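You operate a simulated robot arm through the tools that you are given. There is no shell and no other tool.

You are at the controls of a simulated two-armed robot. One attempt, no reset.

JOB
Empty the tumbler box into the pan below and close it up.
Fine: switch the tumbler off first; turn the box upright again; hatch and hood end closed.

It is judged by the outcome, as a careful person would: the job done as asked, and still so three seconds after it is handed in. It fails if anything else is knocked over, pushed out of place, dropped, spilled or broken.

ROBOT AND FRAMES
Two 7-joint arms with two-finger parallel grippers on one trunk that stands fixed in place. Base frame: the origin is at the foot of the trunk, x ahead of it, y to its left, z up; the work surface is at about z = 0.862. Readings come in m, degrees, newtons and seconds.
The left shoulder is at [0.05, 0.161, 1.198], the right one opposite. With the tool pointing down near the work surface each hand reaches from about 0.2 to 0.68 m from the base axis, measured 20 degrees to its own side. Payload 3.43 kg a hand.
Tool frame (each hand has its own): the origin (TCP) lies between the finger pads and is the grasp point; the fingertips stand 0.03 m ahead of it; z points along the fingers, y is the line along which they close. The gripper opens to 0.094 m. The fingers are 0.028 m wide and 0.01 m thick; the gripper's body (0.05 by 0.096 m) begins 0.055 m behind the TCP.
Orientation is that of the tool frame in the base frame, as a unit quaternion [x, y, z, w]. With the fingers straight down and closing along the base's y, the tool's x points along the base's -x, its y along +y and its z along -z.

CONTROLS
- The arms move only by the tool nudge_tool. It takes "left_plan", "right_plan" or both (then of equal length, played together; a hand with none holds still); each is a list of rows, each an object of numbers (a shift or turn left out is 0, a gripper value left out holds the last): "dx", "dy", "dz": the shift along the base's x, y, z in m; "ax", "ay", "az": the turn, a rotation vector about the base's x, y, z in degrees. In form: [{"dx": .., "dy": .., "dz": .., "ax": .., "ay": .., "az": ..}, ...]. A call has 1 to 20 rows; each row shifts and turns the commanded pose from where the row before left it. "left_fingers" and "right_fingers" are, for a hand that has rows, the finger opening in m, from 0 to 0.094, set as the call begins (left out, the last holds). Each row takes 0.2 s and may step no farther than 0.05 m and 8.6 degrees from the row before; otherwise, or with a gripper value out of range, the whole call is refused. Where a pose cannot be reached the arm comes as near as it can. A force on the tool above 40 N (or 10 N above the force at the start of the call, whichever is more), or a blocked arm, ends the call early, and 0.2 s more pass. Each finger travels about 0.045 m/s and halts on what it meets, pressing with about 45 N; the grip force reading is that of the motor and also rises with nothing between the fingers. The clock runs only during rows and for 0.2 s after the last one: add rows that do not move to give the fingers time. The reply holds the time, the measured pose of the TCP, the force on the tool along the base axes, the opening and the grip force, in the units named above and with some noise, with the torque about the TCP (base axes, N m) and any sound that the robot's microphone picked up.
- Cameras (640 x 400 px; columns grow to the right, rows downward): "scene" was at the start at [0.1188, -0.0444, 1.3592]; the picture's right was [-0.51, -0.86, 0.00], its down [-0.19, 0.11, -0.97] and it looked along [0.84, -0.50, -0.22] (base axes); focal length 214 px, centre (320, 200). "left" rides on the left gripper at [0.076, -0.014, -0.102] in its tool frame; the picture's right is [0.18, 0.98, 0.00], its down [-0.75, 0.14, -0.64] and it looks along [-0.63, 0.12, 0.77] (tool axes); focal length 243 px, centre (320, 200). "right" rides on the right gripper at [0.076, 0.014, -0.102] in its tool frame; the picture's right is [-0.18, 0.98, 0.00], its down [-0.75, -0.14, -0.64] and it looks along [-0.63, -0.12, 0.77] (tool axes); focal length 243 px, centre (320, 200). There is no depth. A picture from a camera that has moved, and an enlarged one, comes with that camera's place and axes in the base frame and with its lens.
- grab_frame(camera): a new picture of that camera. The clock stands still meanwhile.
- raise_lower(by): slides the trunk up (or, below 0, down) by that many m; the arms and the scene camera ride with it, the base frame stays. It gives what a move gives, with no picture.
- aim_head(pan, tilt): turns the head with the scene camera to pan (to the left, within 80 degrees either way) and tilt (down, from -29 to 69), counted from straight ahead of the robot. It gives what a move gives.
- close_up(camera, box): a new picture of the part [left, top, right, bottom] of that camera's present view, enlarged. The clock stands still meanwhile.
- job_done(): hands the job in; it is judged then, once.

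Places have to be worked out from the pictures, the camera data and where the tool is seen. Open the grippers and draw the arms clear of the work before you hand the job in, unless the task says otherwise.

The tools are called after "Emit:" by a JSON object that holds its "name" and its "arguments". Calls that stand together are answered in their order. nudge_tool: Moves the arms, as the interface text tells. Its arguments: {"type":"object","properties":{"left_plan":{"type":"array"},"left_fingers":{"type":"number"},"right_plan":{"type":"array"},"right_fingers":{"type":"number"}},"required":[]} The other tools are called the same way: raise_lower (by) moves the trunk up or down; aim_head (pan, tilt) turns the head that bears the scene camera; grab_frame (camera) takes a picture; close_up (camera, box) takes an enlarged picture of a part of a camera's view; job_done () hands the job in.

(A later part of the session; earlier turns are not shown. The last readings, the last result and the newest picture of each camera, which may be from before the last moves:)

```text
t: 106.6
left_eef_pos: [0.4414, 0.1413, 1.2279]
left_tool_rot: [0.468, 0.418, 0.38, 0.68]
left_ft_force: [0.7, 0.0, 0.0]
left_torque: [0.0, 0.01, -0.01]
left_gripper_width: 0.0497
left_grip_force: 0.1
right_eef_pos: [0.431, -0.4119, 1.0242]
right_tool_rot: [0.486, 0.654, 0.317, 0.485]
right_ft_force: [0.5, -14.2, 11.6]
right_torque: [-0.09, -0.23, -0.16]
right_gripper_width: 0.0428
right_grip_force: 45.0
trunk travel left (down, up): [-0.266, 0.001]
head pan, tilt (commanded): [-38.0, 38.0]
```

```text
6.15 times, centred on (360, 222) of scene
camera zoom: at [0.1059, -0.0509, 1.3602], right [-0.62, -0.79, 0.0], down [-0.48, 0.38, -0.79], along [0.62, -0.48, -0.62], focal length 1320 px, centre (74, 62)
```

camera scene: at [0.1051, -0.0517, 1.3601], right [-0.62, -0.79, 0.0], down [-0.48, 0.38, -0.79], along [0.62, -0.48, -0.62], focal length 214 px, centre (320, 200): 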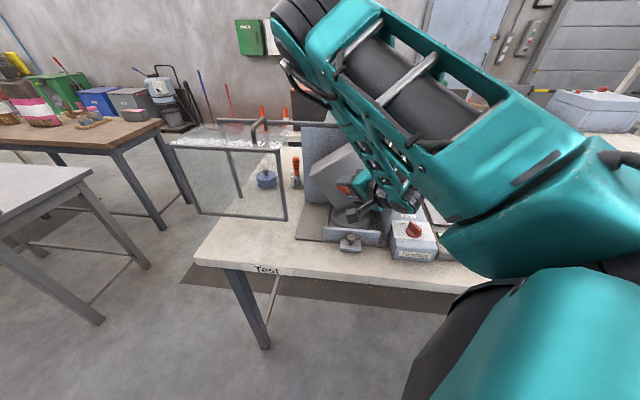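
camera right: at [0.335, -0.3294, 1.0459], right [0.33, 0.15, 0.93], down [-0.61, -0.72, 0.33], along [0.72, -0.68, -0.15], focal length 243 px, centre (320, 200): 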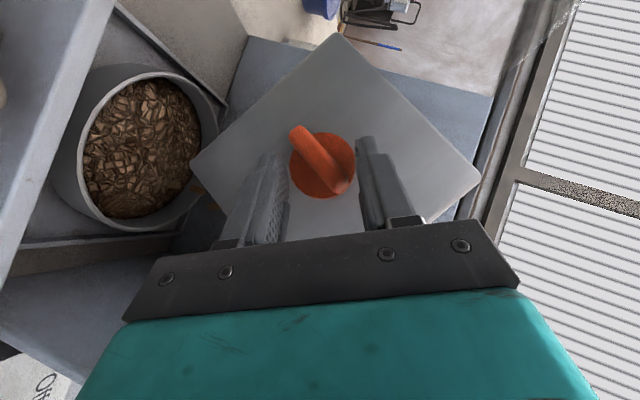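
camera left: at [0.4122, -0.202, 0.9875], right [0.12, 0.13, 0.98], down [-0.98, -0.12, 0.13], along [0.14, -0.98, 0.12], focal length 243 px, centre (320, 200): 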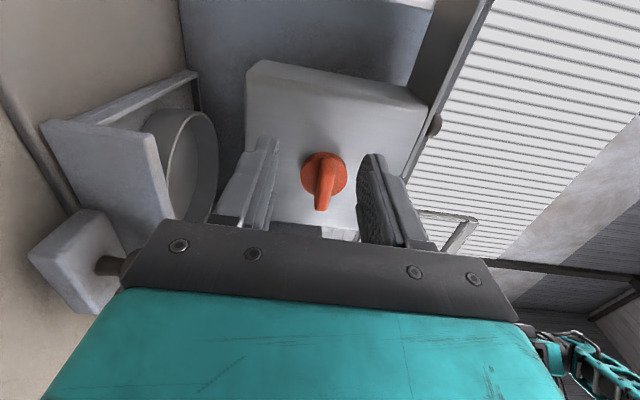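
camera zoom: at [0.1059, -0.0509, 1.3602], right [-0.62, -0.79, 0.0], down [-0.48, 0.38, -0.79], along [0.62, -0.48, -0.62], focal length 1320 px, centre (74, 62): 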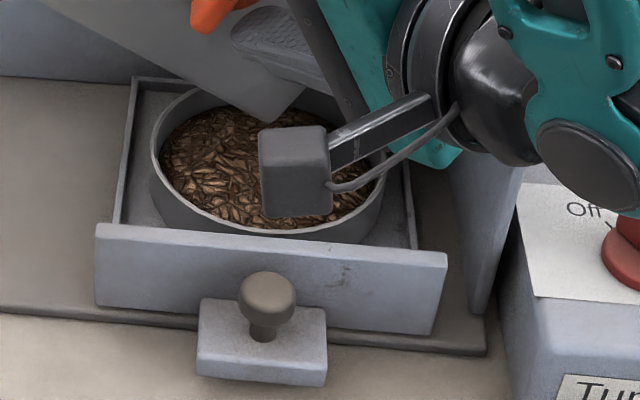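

The stream has stopped. To be sure the last of it leaves, I'll tip another 4° and watch for any more chips.

Emit:
{"name": "nudge_tool", "arguments": {"right_plan": [{"dx": -0.0003, "dy": -0.0003, "dz": -0.0011, "ax": 2.843, "ay": -2.814}, {}, {}]}}

Emit:
{"name": "close_up", "arguments": {"camera": "right", "box": [40, 20, 260, 260]}}

Emit:
{"name": "grab_frame", "arguments": {"camera": "right"}}

```text
t: 107.4
left_eef_pos: [0.442, 0.1406, 1.2279]
left_tool_rot: [0.468, 0.419, 0.38, 0.679]
left_ft_force: [-0.5, -0.6, 0.8]
left_torque: [0.03, 0.0, 0.04]
left_gripper_width: 0.05
left_grip_force: 0.0
right_eef_pos: [0.4308, -0.412, 1.0231]
right_tool_rot: [0.491, 0.634, 0.345, 0.489]
right_ft_force: [-2.1, -14.1, 10.7]
right_torque: [-0.22, -0.44, -0.31]
right_gripper_width: 0.0429
right_grip_force: 45.0
trunk travel left (down, up): [-0.266, 0.001]
head pan, tilt (commanded): [-38.0, 38.0]
```

```text
1.67 times, centred on (150, 140) of right
camera zoom: at [0.3336, -0.3307, 1.044], right [0.29, 0.1, 0.95], down [-0.62, -0.74, 0.26], along [0.73, -0.67, -0.15], focal length 404 px, centre (603, 300)
```

zoom: 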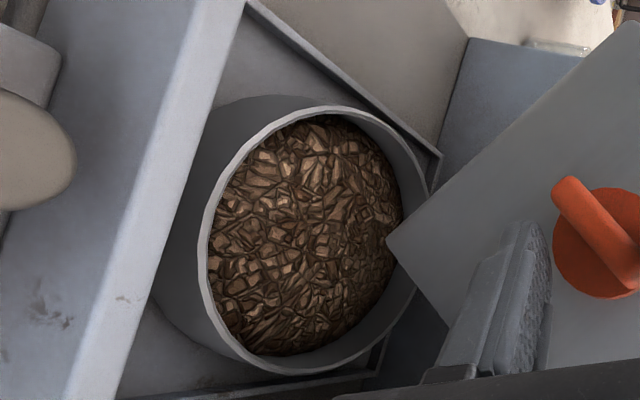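

```text
taken
camera right: at [0.3336, -0.3307, 1.044], right [0.29, 0.1, 0.95], down [-0.62, -0.74, 0.26], along [0.73, -0.67, -0.15], focal length 243 px, centre (320, 200)
```

right: 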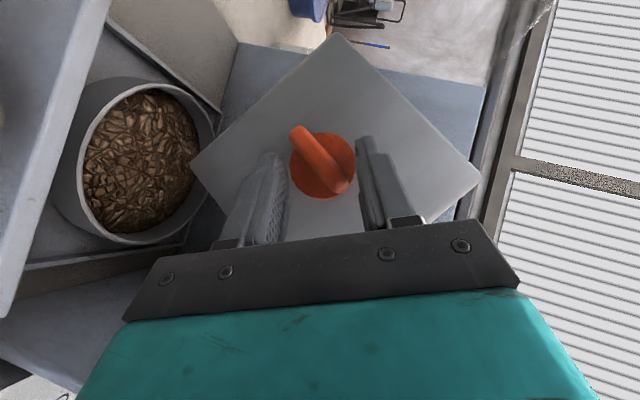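

It's empty: nothing more falls and nothing lies outside the pan. Now I'll turn the box back, the first stroke from about 122° to 66°.

Emit:
{"name": "nudge_tool", "arguments": {"right_plan": [{"dx": 0.00075, "dy": 0.00075, "dz": 0.00206, "ax": -4.976, "ay": 4.924}, {"dx": 0.00092, "dy": 0.00093, "dz": 0.00192, "ax": -4.976, "ay": 4.924}, {"dx": 0.00108, "dy": 0.00109, "dz": 0.00175, "ax": -4.976, "ay": 4.924}, {"dx": 0.00122, "dy": 0.00123, "dz": 0.00155, "ax": -4.976, "ay": 4.924}, {"dx": 0.00134, "dy": 0.00136, "dz": 0.00132, "ax": -4.976, "ay": 4.924}, {"dx": 0.00144, "dy": 0.00146, "dz": 0.00108, "ax": -4.976, "ay": 4.924}, {"dx": 0.00153, "dy": 0.00154, "dz": 0.00082, "ax": -4.976, "ay": 4.924}, {"dx": 0.00158, "dy": 0.0016, "dz": 0.00055, "ax": -4.976, "ay": 4.924}]}}

Emit:
{"name": "grab_frame", "arguments": {"camera": "right"}}

```text
t: 109.2
left_eef_pos: [0.4426, 0.1408, 1.2282]
left_tool_rot: [0.468, 0.419, 0.379, 0.68]
left_ft_force: [-0.3, -0.4, 0.1]
left_torque: [-0.03, -0.04, -0.02]
left_gripper_width: 0.0503
left_grip_force: 0.1
right_eef_pos: [0.4396, -0.4034, 1.0337]
right_tool_rot: [0.384, 0.837, -0.069, 0.384]
right_ft_force: [2.4, -13.2, 5.4]
right_torque: [-0.05, 0.15, -0.33]
right_gripper_width: 0.043
right_grip_force: 44.9
trunk travel left (down, up): [-0.266, 0.001]
head pan, tilt (commanded): [-38.0, 38.0]
```

```text
taken
camera right: at [0.3589, -0.3051, 1.0552], right [0.76, 0.58, 0.3], down [-0.17, -0.28, 0.95], along [0.63, -0.77, -0.11], focal length 243 px, centre (320, 200)
```

right: 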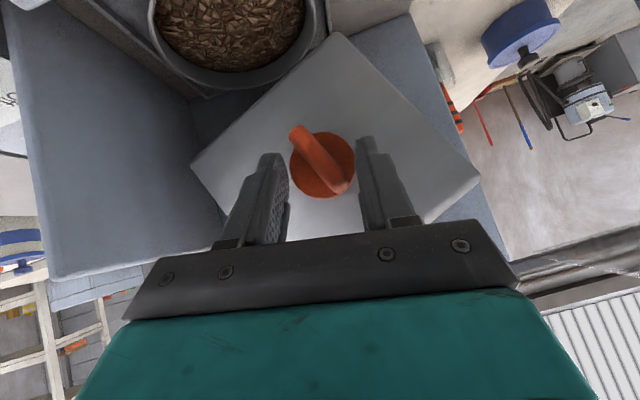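

Back to about 66°. I'll release, swing the open hand round to the 66° side and regrip the disc.

Emit:
{"name": "nudge_tool", "arguments": {"right_plan": [{}, {}, {}], "right_fingers": 0.075}}

Emit:
{"name": "nudge_tool", "arguments": {"right_plan": [{"dx": -0.00158, "dy": -0.0016, "dz": -0.00055, "ax": 4.976, "ay": -4.924}, {"dx": -0.00153, "dy": -0.00154, "dz": -0.00082, "ax": 4.976, "ay": -4.924}, {"dx": -0.00144, "dy": -0.00146, "dz": -0.00108, "ax": 4.976, "ay": -4.924}, {"dx": -0.00134, "dy": -0.00136, "dz": -0.00132, "ax": 4.976, "ay": -4.924}, {"dx": -0.00122, "dy": -0.00123, "dz": -0.00155, "ax": 4.976, "ay": -4.924}, {"dx": -0.00108, "dy": -0.00109, "dz": -0.00175, "ax": 4.976, "ay": -4.924}, {"dx": -0.00092, "dy": -0.00093, "dz": -0.00192, "ax": 4.976, "ay": -4.924}, {"dx": -0.00075, "dy": -0.00075, "dz": -0.00206, "ax": 4.976, "ay": -4.924}, {}]}}

Emit:
{"name": "grab_frame", "arguments": {"camera": "right"}}

```text
t: 110.0
left_eef_pos: [0.4418, 0.1411, 1.2271]
left_tool_rot: [0.468, 0.419, 0.38, 0.679]
left_ft_force: [0.6, 0.4, 0.5]
left_torque: [0.02, 0.01, 0.01]
left_gripper_width: 0.0501
left_grip_force: 0.1
right_eef_pos: [0.4419, -0.4004, 1.0351]
right_tool_rot: [0.383, 0.837, -0.068, 0.384]
right_ft_force: [-0.8, -0.5, -1.0]
right_torque: [-0.03, -0.01, -0.01]
right_gripper_width: 0.0748
right_grip_force: 0.0
trunk travel left (down, up): [-0.266, 0.001]
head pan, tilt (commanded): [-38.0, 38.0]
```

```text
t: 112.0
left_eef_pos: [0.4424, 0.1424, 1.2284]
left_tool_rot: [0.468, 0.419, 0.38, 0.68]
left_ft_force: [-0.1, -0.3, -0.1]
left_torque: [0.0, 0.01, 0.02]
left_gripper_width: 0.0501
left_grip_force: 0.0
right_eef_pos: [0.4312, -0.4116, 1.0226]
right_tool_rot: [0.489, 0.634, 0.346, 0.488]
right_ft_force: [0.9, -0.1, -0.4]
right_torque: [0.02, -0.03, -0.04]
right_gripper_width: 0.0753
right_grip_force: 0.0
trunk travel left (down, up): [-0.266, 0.001]
head pan, tilt (commanded): [-38.0, 38.0]
```

```text
taken
camera right: at [0.3341, -0.3299, 1.0438], right [0.29, 0.1, 0.95], down [-0.62, -0.74, 0.26], along [0.73, -0.67, -0.15], focal length 243 px, centre (320, 200)
```

right: 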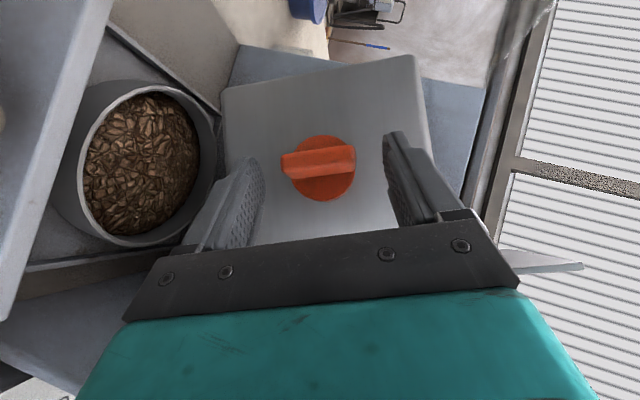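

The box held. I'll close on the disc again and make the second return stroke.

Emit:
{"name": "nudge_tool", "arguments": {"right_plan": [{}, {}, {}, {}], "right_fingers": 0.02}}

Emit:
{"name": "nudge_tool", "arguments": {"right_plan": [{"dx": 0.00075, "dy": 0.00075, "dz": 0.00206, "ax": -4.976, "ay": 4.924}, {"dx": 0.00092, "dy": 0.00093, "dz": 0.00192, "ax": -4.976, "ay": 4.924}, {"dx": 0.00108, "dy": 0.00109, "dz": 0.00175, "ax": -4.976, "ay": 4.924}, {"dx": 0.00122, "dy": 0.00123, "dz": 0.00155, "ax": -4.976, "ay": 4.924}, {"dx": 0.00134, "dy": 0.00136, "dz": 0.00132, "ax": -4.976, "ay": 4.924}, {"dx": 0.00144, "dy": 0.00146, "dz": 0.00108, "ax": -4.976, "ay": 4.924}, {"dx": 0.00153, "dy": 0.00154, "dz": 0.00082, "ax": -4.976, "ay": 4.924}, {"dx": 0.00158, "dy": 0.0016, "dz": 0.00055, "ax": -4.976, "ay": 4.924}]}}

Emit:
{"name": "grab_frame", "arguments": {"camera": "right"}}

Emit:
{"name": "close_up", "arguments": {"camera": "scene", "box": [270, 110, 440, 270]}}

```text
t: 113.0
left_eef_pos: [0.4424, 0.1416, 1.2279]
left_tool_rot: [0.468, 0.419, 0.38, 0.679]
left_ft_force: [-0.6, 0.3, -0.9]
left_torque: [0.02, 0.0, -0.05]
left_gripper_width: 0.0498
left_grip_force: 0.1
right_eef_pos: [0.4306, -0.4107, 1.0217]
right_tool_rot: [0.489, 0.634, 0.346, 0.488]
right_ft_force: [-1.6, -0.1, -1.4]
right_torque: [-0.14, -0.11, 0.05]
right_gripper_width: 0.0438
right_grip_force: 45.0
trunk travel left (down, up): [-0.266, 0.001]
head pan, tilt (commanded): [-38.0, 38.0]
```

```text
t: 114.8
left_eef_pos: [0.4434, 0.1396, 1.2273]
left_tool_rot: [0.469, 0.419, 0.379, 0.679]
left_ft_force: [-0.6, 0.2, -0.1]
left_torque: [0.04, 0.02, 0.01]
left_gripper_width: 0.05
left_grip_force: 0.0
right_eef_pos: [0.4411, -0.4019, 1.0333]
right_tool_rot: [0.384, 0.837, -0.07, 0.383]
right_ft_force: [-3.3, -4.4, -7.9]
right_torque: [0.4, 0.66, -0.45]
right_gripper_width: 0.044
right_grip_force: 45.2
trunk travel left (down, up): [-0.266, 0.001]
head pan, tilt (commanded): [-38.0, 38.0]
```

```text
taken
camera right: at [0.3589, -0.3048, 1.0542], right [0.76, 0.57, 0.3], down [-0.17, -0.28, 0.95], along [0.63, -0.77, -0.12], focal length 243 px, centre (320, 200)
```

right: 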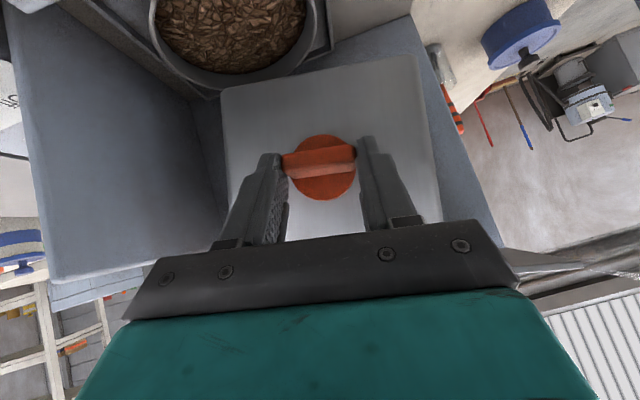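

```text
2.50 times, centred on (355, 190) of scene
camera zoom: at [0.1068, -0.051, 1.36], right [-0.62, -0.79, 0.0], down [-0.49, 0.38, -0.79], along [0.62, -0.48, -0.62], focal length 536 px, centre (232, 225)
```

zoom: 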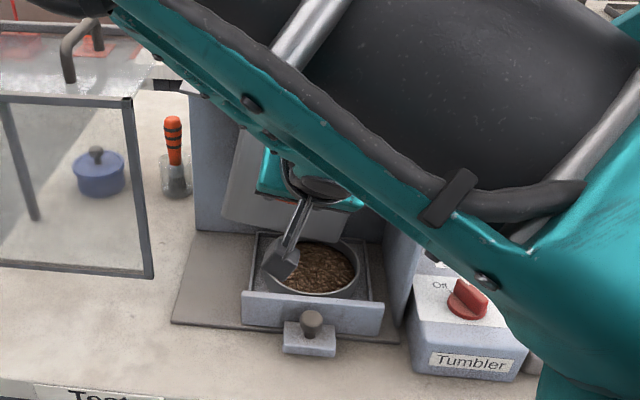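

Nearly upright. I'll enlarge to measure the remaining angle.

Emit:
{"name": "close_up", "arguments": {"camera": "right", "box": [200, 40, 460, 240]}}

```text
2.00 times, centred on (330, 140) of right
camera zoom: at [0.3589, -0.3048, 1.0542], right [0.76, 0.57, 0.3], down [-0.17, -0.28, 0.95], along [0.63, -0.77, -0.12], focal length 485 px, centre (300, 320)
```

zoom: 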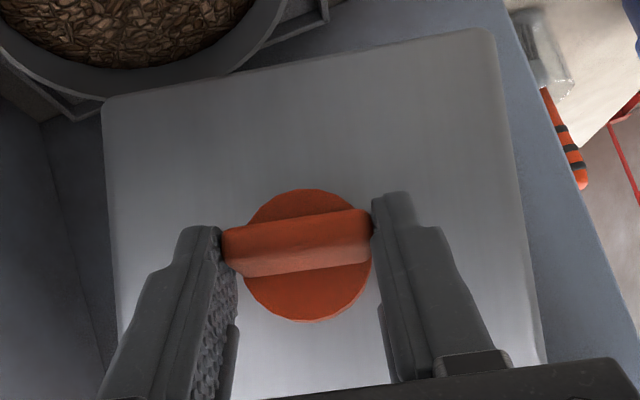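

About 10.7° remain. I'll regrip 15° further round and turn the last bit to upright.

Emit:
{"name": "nudge_tool", "arguments": {"right_plan": [{}, {}, {}, {"dx": -0.00167, "dy": -0.00168, "dz": -0.00075, "ax": 5.331, "ay": -5.276}, {"dx": -0.00167, "dy": -0.00168, "dz": -0.00075, "ax": 5.331, "ay": -5.276}, {}], "right_fingers": 0.075}}

Emit:
{"name": "nudge_tool", "arguments": {"right_plan": [{}, {}, {}, {}], "right_fingers": 0.02}}

Emit:
{"name": "nudge_tool", "arguments": {"right_plan": [{"dx": 0.00117, "dy": 0.00119, "dz": 0.0006, "ax": -3.8, "ay": 3.763}, {"dx": 0.00117, "dy": 0.00119, "dz": 0.0006, "ax": -3.8, "ay": 3.763}, {}]}}

Emit:
{"name": "close_up", "arguments": {"camera": "right", "box": [200, 40, 460, 240]}}

```text
t: 116.2
left_eef_pos: [0.4426, 0.1417, 1.2276]
left_tool_rot: [0.467, 0.419, 0.38, 0.68]
left_ft_force: [0.1, 0.0, -0.1]
left_torque: [0.0, -0.01, 0.0]
left_gripper_width: 0.0502
left_grip_force: 0.0
right_eef_pos: [0.4371, -0.4044, 1.0322]
right_tool_rot: [0.422, 0.8, 0.045, 0.424]
right_ft_force: [-0.4, 0.0, 0.3]
right_torque: [-0.01, -0.01, 0.01]
right_gripper_width: 0.075
right_grip_force: 0.0
trunk travel left (down, up): [-0.266, 0.001]
head pan, tilt (commanded): [-38.0, 38.0]
```

```text
t: 117.2
left_eef_pos: [0.4428, 0.1405, 1.2278]
left_tool_rot: [0.468, 0.418, 0.38, 0.68]
left_ft_force: [0.1, 0.7, 0.0]
left_torque: [0.03, -0.01, 0.03]
left_gripper_width: 0.0498
left_grip_force: 0.1
right_eef_pos: [0.4376, -0.4054, 1.0307]
right_tool_rot: [0.423, 0.8, 0.044, 0.422]
right_ft_force: [-3.1, -2.3, -2.3]
right_torque: [-0.22, 0.0, -0.11]
right_gripper_width: 0.0454
right_grip_force: 45.4
trunk travel left (down, up): [-0.266, 0.001]
head pan, tilt (commanded): [-38.0, 38.0]
```

```text
t: 118.0
left_eef_pos: [0.4431, 0.1414, 1.2278]
left_tool_rot: [0.467, 0.419, 0.38, 0.68]
left_ft_force: [0.2, -0.4, 0.3]
left_torque: [-0.04, 0.01, -0.03]
left_gripper_width: 0.0501
left_grip_force: 0.0
right_eef_pos: [0.4394, -0.4021, 1.0322]
right_tool_rot: [0.396, 0.828, -0.037, 0.395]
right_ft_force: [-9.0, -3.3, -5.6]
right_torque: [-0.28, -0.1, -0.16]
right_gripper_width: 0.0455
right_grip_force: 45.2
trunk travel left (down, up): [-0.266, 0.001]
head pan, tilt (commanded): [-38.0, 38.0]
```

```text
2.00 times, centred on (330, 140) of right
camera zoom: at [0.3569, -0.3069, 1.055], right [0.74, 0.56, 0.37], down [-0.22, -0.33, 0.92], along [0.63, -0.76, -0.12], focal length 485 px, centre (300, 320)
```

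zoom: 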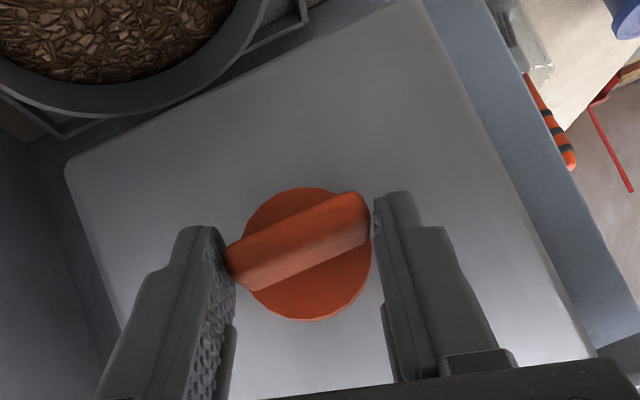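

The bar reads level to within a degree, so the box is upright. I'll open the fingers, back off along the tool axis and clear the view.

Emit:
{"name": "nudge_tool", "arguments": {"right_plan": [{}, {}, {}], "right_fingers": 0.075}}

Emit:
{"name": "nudge_tool", "arguments": {"right_plan": [{"dx": -0.005, "dy": 0.0045, "dz": 0.009}, {"dx": -0.005, "dy": 0.0045, "dz": 0.009}, {"dx": -0.005, "dy": 0.0045, "dz": 0.009}, {"dx": -0.005, "dy": 0.0045, "dz": 0.009}]}}

Emit:
{"name": "grab_frame", "arguments": {"camera": "right"}}

```text
t: 118.8
left_eef_pos: [0.4414, 0.1417, 1.2294]
left_tool_rot: [0.468, 0.418, 0.38, 0.679]
left_ft_force: [0.3, -0.4, 0.5]
left_torque: [-0.03, 0.0, 0.02]
left_gripper_width: 0.0502
left_grip_force: 0.1
right_eef_pos: [0.4406, -0.4029, 1.0334]
right_tool_rot: [0.395, 0.828, -0.036, 0.396]
right_ft_force: [0.1, 0.5, -0.4]
right_torque: [0.01, -0.03, 0.04]
right_gripper_width: 0.0749
right_grip_force: 0.1
trunk travel left (down, up): [-0.266, 0.001]
head pan, tilt (commanded): [-38.0, 38.0]
```

```text
t: 119.8
left_eef_pos: [0.4421, 0.1414, 1.2271]
left_tool_rot: [0.468, 0.419, 0.379, 0.679]
left_ft_force: [-0.4, -0.2, 0.5]
left_torque: [0.0, -0.07, -0.02]
left_gripper_width: 0.0499
left_grip_force: 0.0
right_eef_pos: [0.4158, -0.3866, 1.066]
right_tool_rot: [0.402, 0.827, -0.037, 0.392]
right_ft_force: [-1.0, 0.3, -0.3]
right_torque: [-0.03, 0.0, 0.0]
right_gripper_width: 0.0749
right_grip_force: 0.1
trunk travel left (down, up): [-0.266, 0.001]
head pan, tilt (commanded): [-38.0, 38.0]
```

```text
taken
camera right: at [0.3358, -0.2907, 1.0902], right [0.75, 0.55, 0.38], down [-0.22, -0.33, 0.92], along [0.63, -0.77, -0.13], focal length 243 px, centre (320, 200)
```

right: 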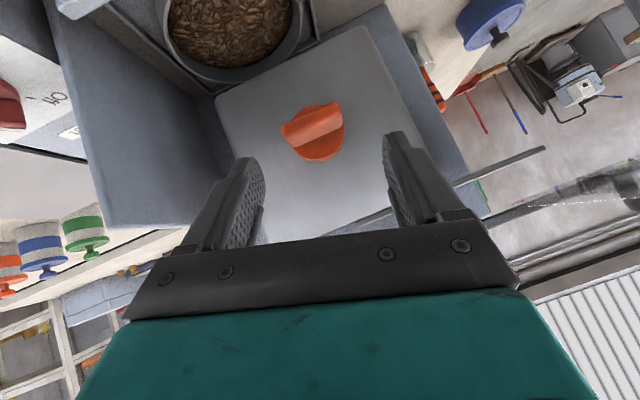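

Released cleanly. I'll turn the tool down, rise, and move over the box to look inside and check that it's empty and level.

Emit:
{"name": "nudge_tool", "arguments": {"right_plan": [{"dx": -0.0028, "dy": 0.0029, "dz": 0.013, "ax": 2.9, "ay": 5.5, "az": 1.2}, {"dx": -0.0028, "dy": 0.0029, "dz": 0.013, "ax": 2.9, "ay": 5.5, "az": 1.2}, {"dx": -0.0028, "dy": 0.0029, "dz": 0.013, "ax": 2.9, "ay": 5.5, "az": 1.2}, {"dx": -0.0028, "dy": 0.0029, "dz": 0.013, "ax": 2.9, "ay": 5.5, "az": 1.2}, {"dx": -0.0028, "dy": 0.0029, "dz": 0.013, "ax": 2.9, "ay": 5.5, "az": 1.2}, {"dx": -0.0028, "dy": 0.0029, "dz": 0.013, "ax": 2.9, "ay": 5.5, "az": 1.2}, {"dx": -0.0028, "dy": 0.0029, "dz": 0.013, "ax": 2.9, "ay": 5.5, "az": 1.2}]}}

Emit:
{"name": "nudge_tool", "arguments": {"right_plan": [{"dz": 0.04}, {"dz": 0.04}, {"dz": 0.04}, {"dz": 0.03}, {"dx": 0.02, "dy": -0.03}, {"dx": 0.02, "dy": -0.03}, {"dx": 0.01, "dy": -0.03}]}}

Emit:
{"name": "grab_frame", "arguments": {"camera": "right"}}

Emit:
{"name": "grab_frame", "arguments": {"camera": "scene"}}

```text
t: 121.4
left_eef_pos: [0.4423, 0.14, 1.2279]
left_tool_rot: [0.468, 0.419, 0.379, 0.679]
left_ft_force: [-0.3, -0.4, 0.7]
left_torque: [0.02, 0.01, 0.01]
left_gripper_width: 0.0502
left_grip_force: 0.2
right_eef_pos: [0.3996, -0.3648, 1.159]
right_tool_rot: [0.367, 0.93, 0.015, 0.029]
right_ft_force: [0.2, 0.5, 0.2]
right_torque: [0.03, 0.04, -0.03]
right_gripper_width: 0.0748
right_grip_force: 0.1
trunk travel left (down, up): [-0.266, 0.001]
head pan, tilt (commanded): [-38.0, 38.0]
```

```text
t: 123.0
left_eef_pos: [0.4432, 0.1402, 1.2272]
left_tool_rot: [0.47, 0.419, 0.379, 0.679]
left_ft_force: [0.4, 0.1, -0.9]
left_torque: [-0.01, 0.01, 0.01]
left_gripper_width: 0.05
left_grip_force: 0.2
right_eef_pos: [0.4522, -0.4554, 1.3115]
right_tool_rot: [0.364, 0.931, 0.009, 0.03]
right_ft_force: [0.2, 1.2, -0.2]
right_torque: [0.05, 0.01, 0.03]
right_gripper_width: 0.0748
right_grip_force: 0.1
trunk travel left (down, up): [-0.266, 0.001]
head pan, tilt (commanded): [-38.0, 38.0]
```

```text
taken
camera right: at [0.3999, -0.3927, 1.4109], right [0.8, 0.6, 0.05], down [0.42, -0.61, 0.67], along [0.43, -0.52, -0.74], focal length 243 px, centre (320, 200)
```

right: 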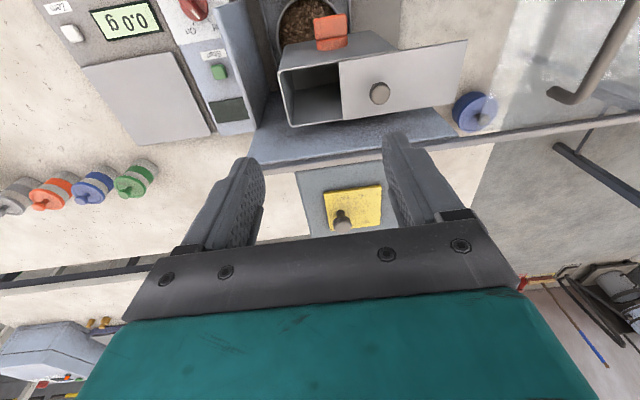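

```text
taken
camera scene: at [0.1071, -0.0509, 1.36], right [-0.62, -0.79, 0.0], down [-0.49, 0.38, -0.79], along [0.62, -0.48, -0.62], focal length 214 px, centre (320, 200)
```

scene: 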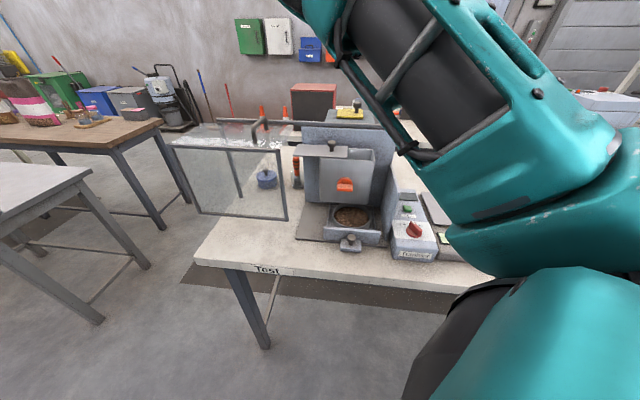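

Emit:
{"name": "close_up", "arguments": {"camera": "right", "box": [260, 0, 480, 140]}}

Emit:
{"name": "close_up", "arguments": {"camera": "scene", "box": [280, 120, 440, 270]}}

```text
2.86 times, centred on (370, 70) of right
camera zoom: at [0.3999, -0.3927, 1.4109], right [0.8, 0.6, 0.05], down [0.42, -0.61, 0.67], along [0.43, -0.52, -0.74], focal length 693 px, centre (177, 571)
```

zoom: 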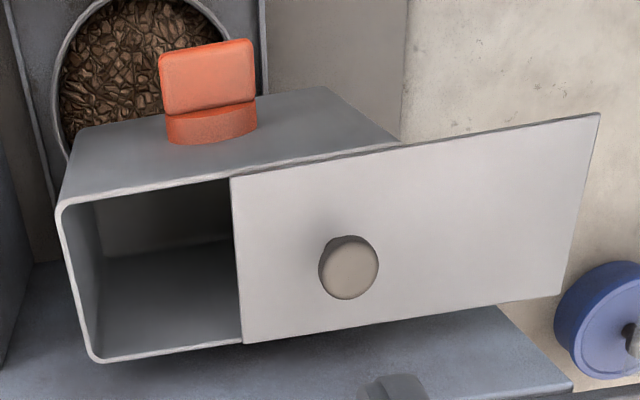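

```text
2.67 times, centred on (360, 195) of scene
camera zoom: at [0.1071, -0.0509, 1.36], right [-0.62, -0.79, 0.0], down [-0.49, 0.38, -0.79], along [0.62, -0.48, -0.62], focal length 572 px, centre (213, 213)
```

zoom: 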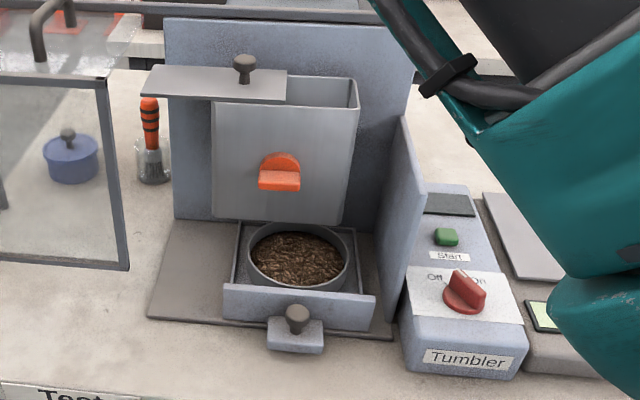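

The box is empty, upright and level, and everything is in the pan. I'll double-check the dial, since the arm worked near it.

Emit:
{"name": "close_up", "arguments": {"camera": "scene", "box": [380, 190, 450, 270]}}

Emit:
{"name": "close_up", "arguments": {"camera": "right", "box": [80, 0, 280, 140]}}

```text
5.00 times, centred on (415, 230) of scene
camera zoom: at [0.1071, -0.0509, 1.36], right [-0.62, -0.79, 0.0], down [-0.49, 0.38, -0.79], along [0.62, -0.48, -0.62], focal length 1072 px, centre (-155, 50)
```

zoom: 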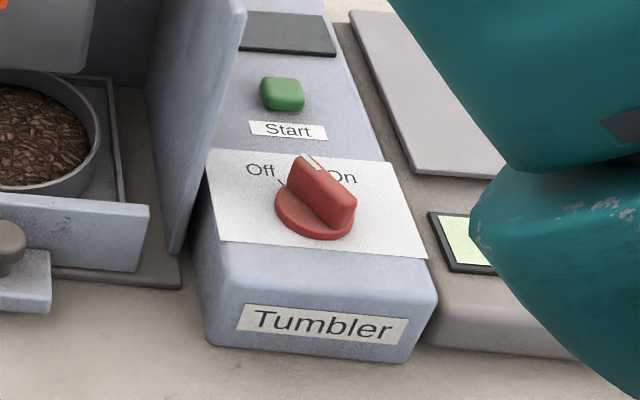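

```text
2.86 times, centred on (180, 70) of right
camera zoom: at [0.3999, -0.3927, 1.4109], right [0.8, 0.6, 0.05], down [0.42, -0.61, 0.67], along [0.43, -0.52, -0.74], focal length 693 px, centre (720, 571)
```

zoom: 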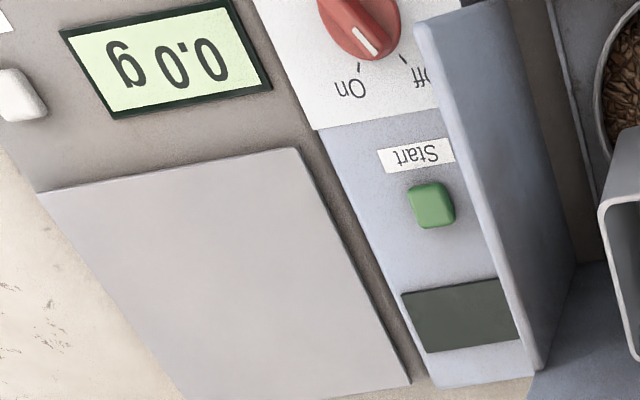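

The dial needs a better view. I'll shift the right hand toward it and look straight at the pointer.

Emit:
{"name": "nudge_tool", "arguments": {"right_plan": [{"dx": -0.035, "dy": -0.01}, {"dx": -0.035, "dy": -0.01}, {"dx": -0.035, "dy": -0.01, "dz": -0.02}]}}

Emit:
{"name": "close_up", "arguments": {"camera": "right", "box": [200, 0, 380, 160]}}

```text
t: 123.8
left_eef_pos: [0.4425, 0.142, 1.2277]
left_tool_rot: [0.469, 0.418, 0.38, 0.679]
left_ft_force: [0.2, -0.2, -0.4]
left_torque: [-0.02, 0.0, -0.04]
left_gripper_width: 0.0501
left_grip_force: 0.1
right_eef_pos: [0.3451, -0.4839, 1.2904]
right_tool_rot: [0.364, 0.931, 0.009, 0.031]
right_ft_force: [0.2, 0.2, 0.4]
right_torque: [0.02, 0.0, 0.0]
right_gripper_width: 0.075
right_grip_force: 0.1
trunk travel left (down, up): [-0.266, 0.001]
head pan, tilt (commanded): [-38.0, 38.0]
```

```text
2.50 times, centred on (290, 80) of right
camera zoom: at [0.2923, -0.4215, 1.3917], right [0.8, 0.6, 0.05], down [0.42, -0.61, 0.67], along [0.43, -0.52, -0.74], focal length 606 px, centre (395, 500)
```

zoom: 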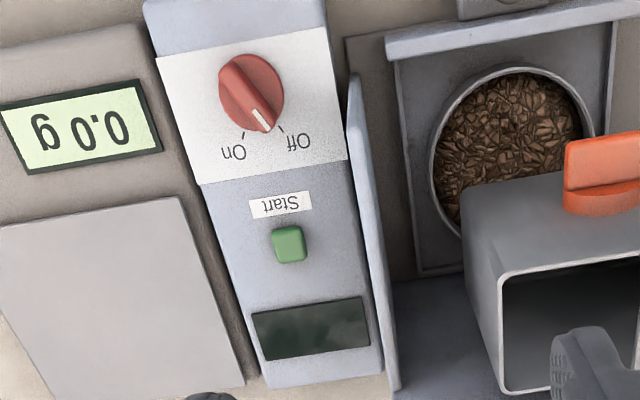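

The pointer stands at Off and the counter display is dark, so the tumbler is off. Now the hatch: I'll bring the right hand, pointing down, above the hatch knob at about [0.528, -0.414].

Emit:
{"name": "nudge_tool", "arguments": {"right_plan": [{"dx": 0.0366, "dy": 0.0139, "dz": -0.01, "ax": 0.07, "ay": 0.73, "az": -0.4}, {"dx": 0.0366, "dy": 0.0139, "dz": -0.015, "ax": 0.07, "ay": 0.73, "az": -0.4}, {"dx": 0.0366, "dy": 0.0139, "dz": -0.02, "ax": 0.07, "ay": 0.73, "az": -0.4}, {"dx": 0.0366, "dy": 0.0139, "dz": -0.02, "ax": 0.07, "ay": 0.73, "az": -0.4}, {"dx": 0.0366, "dy": 0.0139, "dz": -0.02, "ax": 0.07, "ay": 0.73, "az": -0.4}], "right_fingers": 0.055}}

Emit:
{"name": "grab_frame", "arguments": {"camera": "right"}}

Emit:
{"name": "grab_frame", "arguments": {"camera": "scene"}}

```text
t: 125.0
left_eef_pos: [0.444, 0.1419, 1.2266]
left_tool_rot: [0.469, 0.419, 0.379, 0.679]
left_ft_force: [-0.1, -0.7, -1.0]
left_torque: [0.05, -0.01, 0.0]
left_gripper_width: 0.05
left_grip_force: 0.0
right_eef_pos: [0.5299, -0.4174, 1.2066]
right_tool_rot: [0.381, 0.925, 0.0, -0.001]
right_ft_force: [0.9, 0.2, 0.0]
right_torque: [-0.03, 0.0, -0.02]
right_gripper_width: 0.055
right_grip_force: 0.0
trunk travel left (down, up): [-0.266, 0.001]
head pan, tilt (commanded): [-38.0, 38.0]
```

```text
taken
camera right: at [0.4868, -0.3525, 1.3088], right [0.82, 0.57, 0.0], down [0.44, -0.63, 0.64], along [0.36, -0.53, -0.77], focal length 243 px, centre (320, 200)
```

right: 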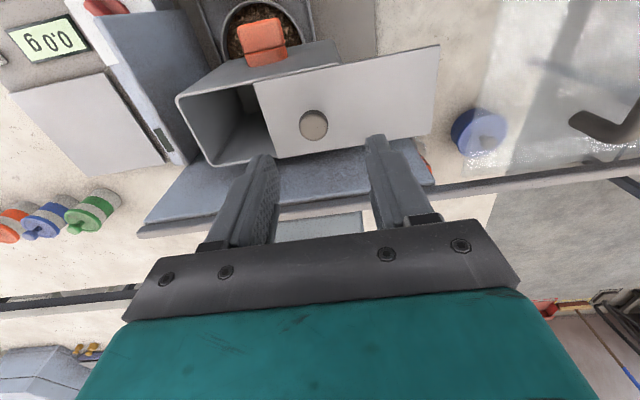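

```text
taken
camera scene: at [0.1072, -0.05, 1.36], right [-0.62, -0.79, 0.0], down [-0.49, 0.38, -0.79], along [0.62, -0.49, -0.62], focal length 214 px, centre (320, 200)
```

scene: 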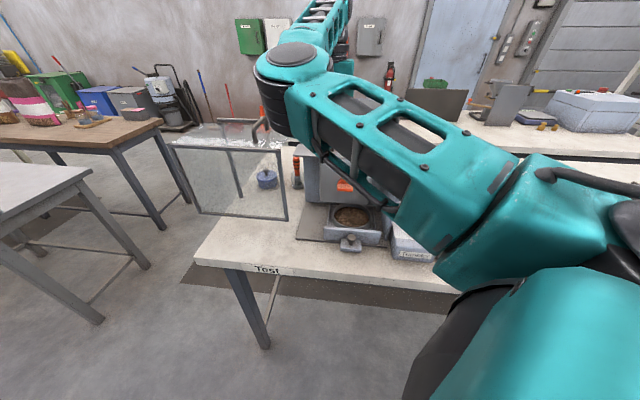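

The knob lies between the fingers at about [0.525, -0.418]. I'll centre on it and go down until the fingertips are just above the hatch plate.

Emit:
{"name": "nudge_tool", "arguments": {"right_plan": [{"dx": -0.0048, "dy": -0.0003, "dz": -0.013}, {"dz": -0.015}, {"dz": -0.015}, {"dz": -0.012}, {"dz": -0.01}]}}

Emit:
{"name": "grab_frame", "arguments": {"camera": "right"}}

```text
t: 126.2
left_eef_pos: [0.443, 0.1418, 1.2278]
left_tool_rot: [0.468, 0.418, 0.38, 0.679]
left_ft_force: [-0.3, 0.2, -0.1]
left_torque: [0.0, 0.0, 0.01]
left_gripper_width: 0.0499
left_grip_force: 0.1
right_eef_pos: [0.5234, -0.4143, 1.1402]
right_tool_rot: [0.381, 0.925, -0.002, 0.0]
right_ft_force: [-0.6, 0.0, -1.6]
right_torque: [0.04, -0.01, 0.0]
right_gripper_width: 0.0552
right_grip_force: 0.0
trunk travel left (down, up): [-0.266, 0.001]
head pan, tilt (commanded): [-38.0, 38.0]
```

```text
taken
camera right: at [0.4798, -0.3501, 1.2436], right [0.82, 0.57, 0.0], down [0.44, -0.63, 0.64], along [0.36, -0.53, -0.77], focal length 243 px, centre (320, 200)
```

right: 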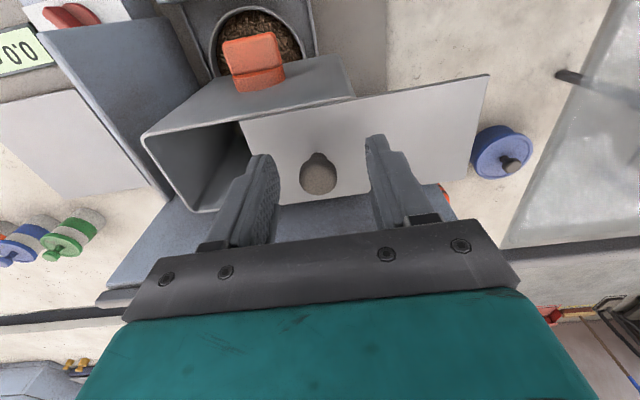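

The knob sits between the fingers. I'll close on it.

Emit:
{"name": "nudge_tool", "arguments": {"right_plan": [{}, {}, {}, {}], "right_fingers": 0.01}}

Emit:
{"name": "close_up", "arguments": {"camera": "right", "box": [130, 30, 530, 260]}}

```text
t: 127.2
left_eef_pos: [0.4425, 0.1414, 1.2275]
left_tool_rot: [0.468, 0.419, 0.38, 0.679]
left_ft_force: [0.6, -0.1, 0.4]
left_torque: [0.0, 0.02, -0.01]
left_gripper_width: 0.0501
left_grip_force: 0.1
right_eef_pos: [0.5227, -0.4146, 1.1414]
right_tool_rot: [0.38, 0.925, -0.001, 0.0]
right_ft_force: [0.0, 0.3, -1.9]
right_torque: [-0.07, -0.13, 0.0]
right_gripper_width: 0.0232
right_grip_force: 44.4
trunk travel left (down, up): [-0.266, 0.001]
head pan, tilt (commanded): [-38.0, 38.0]
```

```text
1.60 times, centred on (330, 145) of right
camera zoom: at [0.4797, -0.3502, 1.2438], right [0.82, 0.57, 0.0], down [0.44, -0.63, 0.64], along [0.36, -0.53, -0.77], focal length 388 px, centre (304, 288)
```

zoom: 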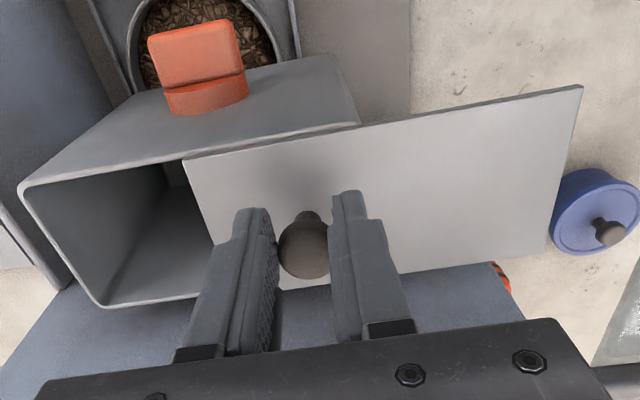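

The knob is held. I'll slide the hatch 2 cm toward closed and check that it slides rather than turning the box.

Emit:
{"name": "nudge_tool", "arguments": {"right_plan": [{"dx": -0.0049, "dy": -0.005}, {"dx": -0.0049, "dy": -0.005}, {"dx": -0.0049, "dy": -0.005}]}}

Emit:
{"name": "close_up", "arguments": {"camera": "right", "box": [130, 30, 530, 260]}}

```text
t: 128.0
left_eef_pos: [0.4413, 0.1414, 1.2274]
left_tool_rot: [0.468, 0.419, 0.379, 0.68]
left_ft_force: [0.2, 0.6, 0.3]
left_torque: [0.0, -0.03, 0.01]
left_gripper_width: 0.0499
left_grip_force: 0.1
right_eef_pos: [0.5082, -0.4301, 1.1398]
right_tool_rot: [0.38, 0.925, 0.0, -0.002]
right_ft_force: [-4.6, 4.8, -2.1]
right_torque: [0.17, -0.08, 0.14]
right_gripper_width: 0.0229
right_grip_force: 45.0
trunk travel left (down, up): [-0.266, 0.001]
head pan, tilt (commanded): [-38.0, 38.0]
```

```text
1.60 times, centred on (330, 145) of right
camera zoom: at [0.4647, -0.3654, 1.2441], right [0.82, 0.57, 0.0], down [0.44, -0.63, 0.64], along [0.36, -0.53, -0.77], focal length 388 px, centre (304, 288)
```

zoom: 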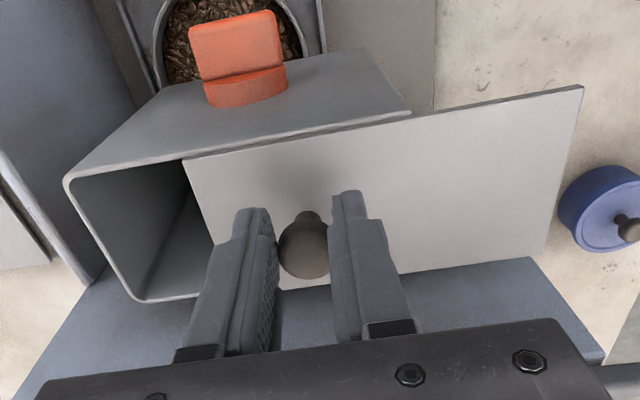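

It slides freely and the box stays put. I'll go on closing.

Emit:
{"name": "nudge_tool", "arguments": {"right_plan": [{"dx": -0.0056, "dy": -0.0047}, {"dx": -0.0049, "dy": -0.005}, {"dx": -0.0049, "dy": -0.005}, {"dx": -0.0049, "dy": -0.005}, {"dx": -0.0049, "dy": -0.005}, {"dx": -0.0049, "dy": -0.005}]}}

Emit:
{"name": "close_up", "arguments": {"camera": "right", "box": [130, 30, 530, 260]}}

```text
t: 129.4
left_eef_pos: [0.4419, 0.1428, 1.2282]
left_tool_rot: [0.468, 0.419, 0.379, 0.68]
left_ft_force: [0.1, 0.1, 0.1]
left_torque: [0.0, 0.0, -0.01]
left_gripper_width: 0.0498
left_grip_force: 0.0
right_eef_pos: [0.4768, -0.4581, 1.1405]
right_tool_rot: [0.38, 0.925, -0.001, 0.001]
right_ft_force: [0.2, -0.4, 8.3]
right_torque: [0.82, 0.6, -0.02]
right_gripper_width: 0.0231
right_grip_force: 45.1
trunk travel left (down, up): [-0.266, 0.001]
head pan, tilt (commanded): [-38.0, 38.0]
```

```text
1.60 times, centred on (330, 145) of right
camera zoom: at [0.4345, -0.3947, 1.2436], right [0.82, 0.57, 0.0], down [0.44, -0.63, 0.64], along [0.37, -0.53, -0.76], focal length 388 px, centre (304, 288)
```

zoom: 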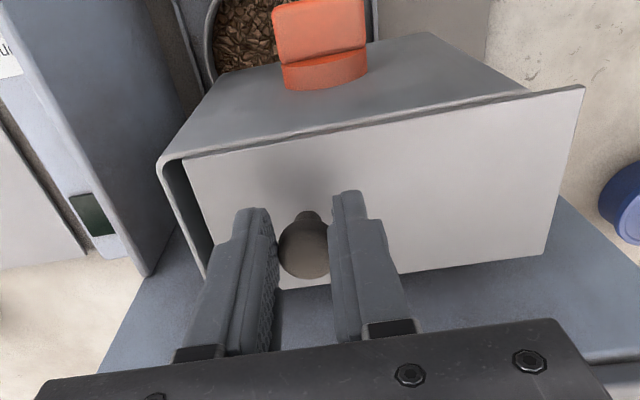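

About 1 cm remains. I'll continue in small steps until it seats.

Emit:
{"name": "nudge_tool", "arguments": {"right_plan": [{"dx": -0.0028, "dy": -0.0028}, {"dx": -0.0028, "dy": -0.0028}, {}]}}

Emit:
{"name": "close_up", "arguments": {"camera": "right", "box": [130, 30, 530, 260]}}

```text
t: 130.2
left_eef_pos: [0.4414, 0.143, 1.2276]
left_tool_rot: [0.468, 0.419, 0.379, 0.68]
left_ft_force: [-0.2, 0.7, 0.4]
left_torque: [0.03, 0.0, -0.02]
left_gripper_width: 0.0501
left_grip_force: 0.0
right_eef_pos: [0.4734, -0.4644, 1.1403]
right_tool_rot: [0.38, 0.925, -0.002, 0.001]
right_ft_force: [1.4, -0.3, 8.1]
right_torque: [-0.55, -0.79, 0.08]
right_gripper_width: 0.0232
right_grip_force: 44.4
trunk travel left (down, up): [-0.266, 0.001]
head pan, tilt (commanded): [-38.0, 38.0]
```

```text
1.60 times, centred on (330, 145) of right
camera zoom: at [0.4293, -0.3998, 1.2435], right [0.82, 0.57, 0.0], down [0.44, -0.63, 0.64], along [0.37, -0.53, -0.76], focal length 388 px, centre (304, 288)
```

zoom: 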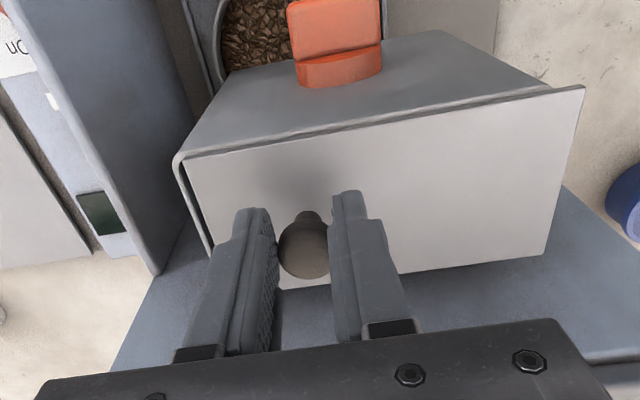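

Emit:
{"name": "nudge_tool", "arguments": {"right_plan": [{"dx": -0.0014, "dy": -0.0014}, {"dx": -0.0014, "dy": -0.0014}, {}]}}

Emit:
{"name": "close_up", "arguments": {"camera": "right", "box": [130, 30, 530, 260]}}

```text
t: 131.0
left_eef_pos: [0.4424, 0.1415, 1.227]
left_tool_rot: [0.468, 0.419, 0.378, 0.68]
left_ft_force: [-0.3, 0.2, -0.2]
left_torque: [-0.01, 0.0, 0.01]
left_gripper_width: 0.0501
left_grip_force: 0.0
right_eef_pos: [0.47, -0.468, 1.1401]
right_tool_rot: [0.38, 0.925, -0.001, 0.0]
right_ft_force: [0.5, -1.3, 7.8]
right_torque: [-0.6, -0.84, 0.02]
right_gripper_width: 0.0231
right_grip_force: 45.0
trunk travel left (down, up): [-0.266, 0.001]
head pan, tilt (commanded): [-38.0, 38.0]
```

```text
1.60 times, centred on (330, 145) of right
camera zoom: at [0.426, -0.4035, 1.2436], right [0.82, 0.57, 0.0], down [0.44, -0.63, 0.64], along [0.36, -0.53, -0.77], focal length 388 px, centre (304, 288)
```

zoom: 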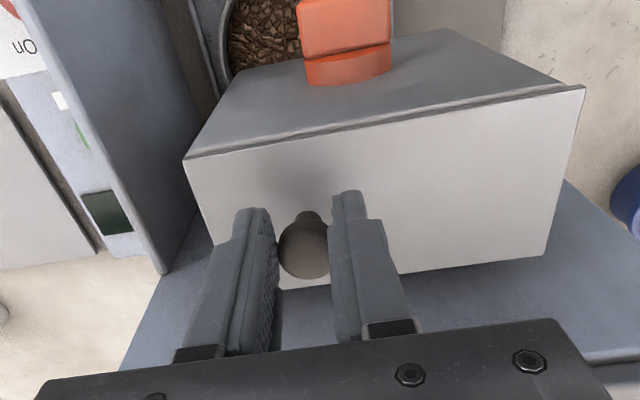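

Emit:
{"name": "nudge_tool", "arguments": {"right_plan": [{"dx": -0.0014, "dy": -0.0014}, {"dx": -0.0014, "dy": -0.0014}, {}]}}

Emit:
{"name": "close_up", "arguments": {"camera": "right", "box": [130, 30, 530, 260]}}

```text
t: 131.8
left_eef_pos: [0.4423, 0.142, 1.2279]
left_tool_rot: [0.468, 0.419, 0.38, 0.679]
left_ft_force: [-0.1, 0.5, 0.5]
left_torque: [0.0, -0.03, 0.0]
left_gripper_width: 0.0499
left_grip_force: 0.1
right_eef_pos: [0.4679, -0.4703, 1.1401]
right_tool_rot: [0.379, 0.925, -0.001, 0.001]
right_ft_force: [6.0, -1.3, 10.3]
right_torque: [0.22, -0.62, 0.14]
right_gripper_width: 0.0232
right_grip_force: 45.1
trunk travel left (down, up): [-0.266, 0.001]
head pan, tilt (commanded): [-38.0, 38.0]
```

```text
1.60 times, centred on (330, 145) of right
camera zoom: at [0.4238, -0.4057, 1.2433], right [0.82, 0.57, 0.0], down [0.44, -0.63, 0.64], along [0.37, -0.53, -0.77], focal length 388 px, centre (304, 288)
```

zoom: 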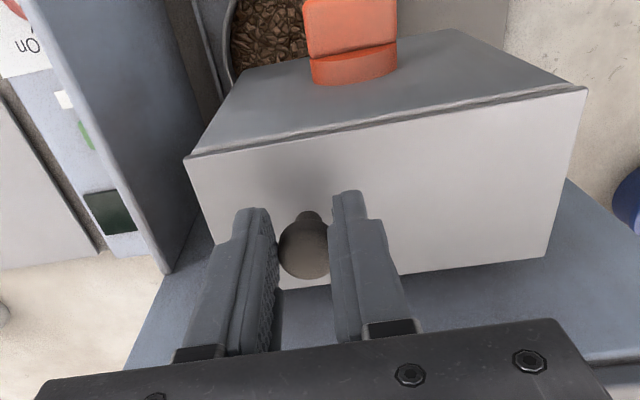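

The hatch now covers the whole box and has reached its stop. I'll release the knob, rise and check the box.

Emit:
{"name": "nudge_tool", "arguments": {"right_plan": [{}, {}, {}], "right_fingers": 0.06}}

Emit:
{"name": "nudge_tool", "arguments": {"right_plan": [{"dz": 0.02}, {"dz": 0.03}, {"dz": 0.04}, {"dz": 0.04}]}}

Emit:
{"name": "close_up", "arguments": {"camera": "right", "box": [130, 0, 530, 200]}}

Emit:
{"name": "grab_frame", "arguments": {"camera": "scene"}}

```text
t: 132.6
left_eef_pos: [0.4432, 0.1413, 1.2279]
left_tool_rot: [0.468, 0.419, 0.38, 0.679]
left_ft_force: [0.8, -0.8, -0.1]
left_torque: [-0.02, 0.02, 0.01]
left_gripper_width: 0.0502
left_grip_force: 0.0
right_eef_pos: [0.4665, -0.4705, 1.1381]
right_tool_rot: [0.381, 0.925, -0.001, -0.001]
right_ft_force: [0.4, -1.0, 0.6]
right_torque: [-0.01, 0.03, -0.02]
right_gripper_width: 0.06
right_grip_force: 0.0
trunk travel left (down, up): [-0.266, 0.001]
head pan, tilt (commanded): [-38.0, 38.0]
```

```text
t: 133.6
left_eef_pos: [0.4426, 0.1419, 1.228]
left_tool_rot: [0.468, 0.418, 0.38, 0.679]
left_ft_force: [0.2, 0.4, 0.5]
left_torque: [-0.01, 0.0, 0.02]
left_gripper_width: 0.0502
left_grip_force: 0.1
right_eef_pos: [0.4673, -0.4692, 1.271]
right_tool_rot: [0.38, 0.925, -0.001, 0.0]
right_ft_force: [0.6, 0.4, 0.0]
right_torque: [-0.01, -0.02, 0.02]
right_gripper_width: 0.0598
right_grip_force: 0.1
trunk travel left (down, up): [-0.266, 0.001]
head pan, tilt (commanded): [-38.0, 38.0]
```

```text
1.60 times, centred on (330, 100) of right
camera zoom: at [0.4249, -0.4056, 1.3736], right [0.82, 0.57, 0.0], down [0.44, -0.63, 0.64], along [0.36, -0.53, -0.77], focal length 388 px, centre (304, 360)
```

zoom: 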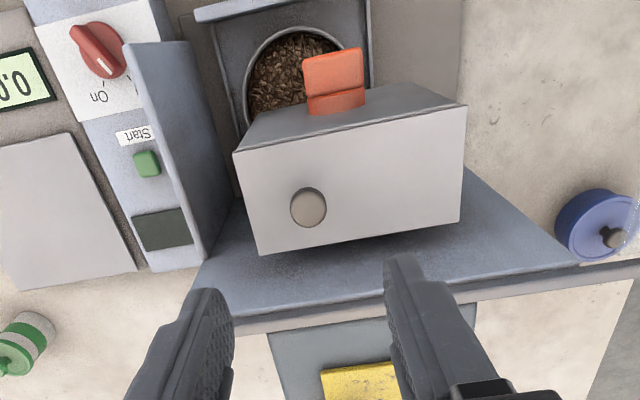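

```text
taken
camera scene: at [0.1063, -0.0497, 1.3601], right [-0.62, -0.79, 0.0], down [-0.48, 0.38, -0.79], along [0.62, -0.49, -0.62], focal length 214 px, centre (320, 200)
```

scene: 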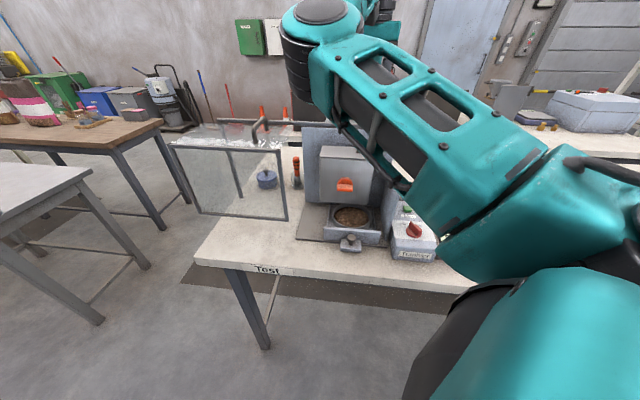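

Emit:
{"name": "close_up", "arguments": {"camera": "scene", "box": [290, 120, 400, 250]}}

Emit:
{"name": "close_up", "arguments": {"camera": "scene", "box": [150, 105, 330, 230]}}

```text
3.08 times, centred on (345, 185) of scene
camera zoom: at [0.1063, -0.0497, 1.3601], right [-0.62, -0.79, 0.0], down [-0.48, 0.38, -0.79], along [0.62, -0.49, -0.62], focal length 660 px, centre (243, 246)
```

zoom: 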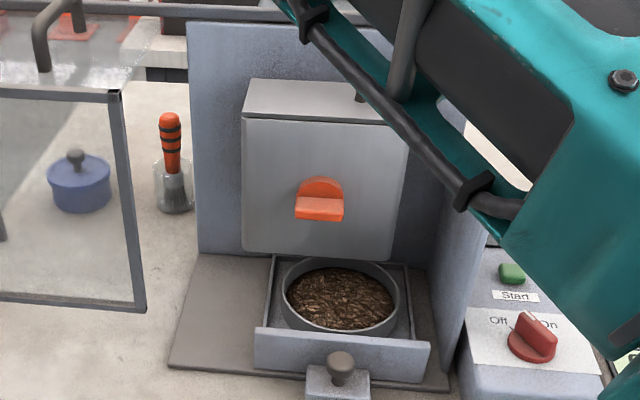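

```text
3.20 times, centred on (240, 168) of scene
camera zoom: at [0.1063, -0.0497, 1.3601], right [-0.62, -0.79, 0.0], down [-0.48, 0.38, -0.79], along [0.62, -0.49, -0.62], focal length 686 px, centre (576, 304)
```

zoom: 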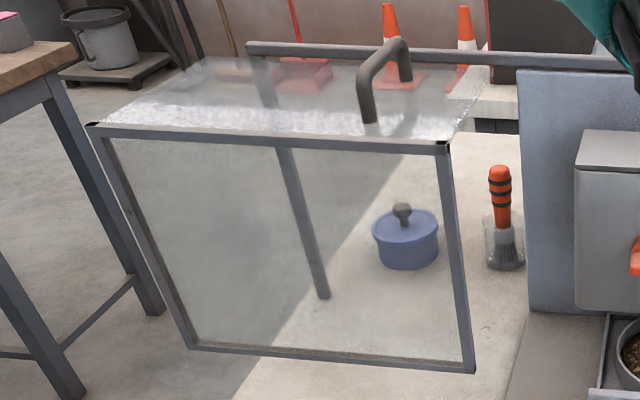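

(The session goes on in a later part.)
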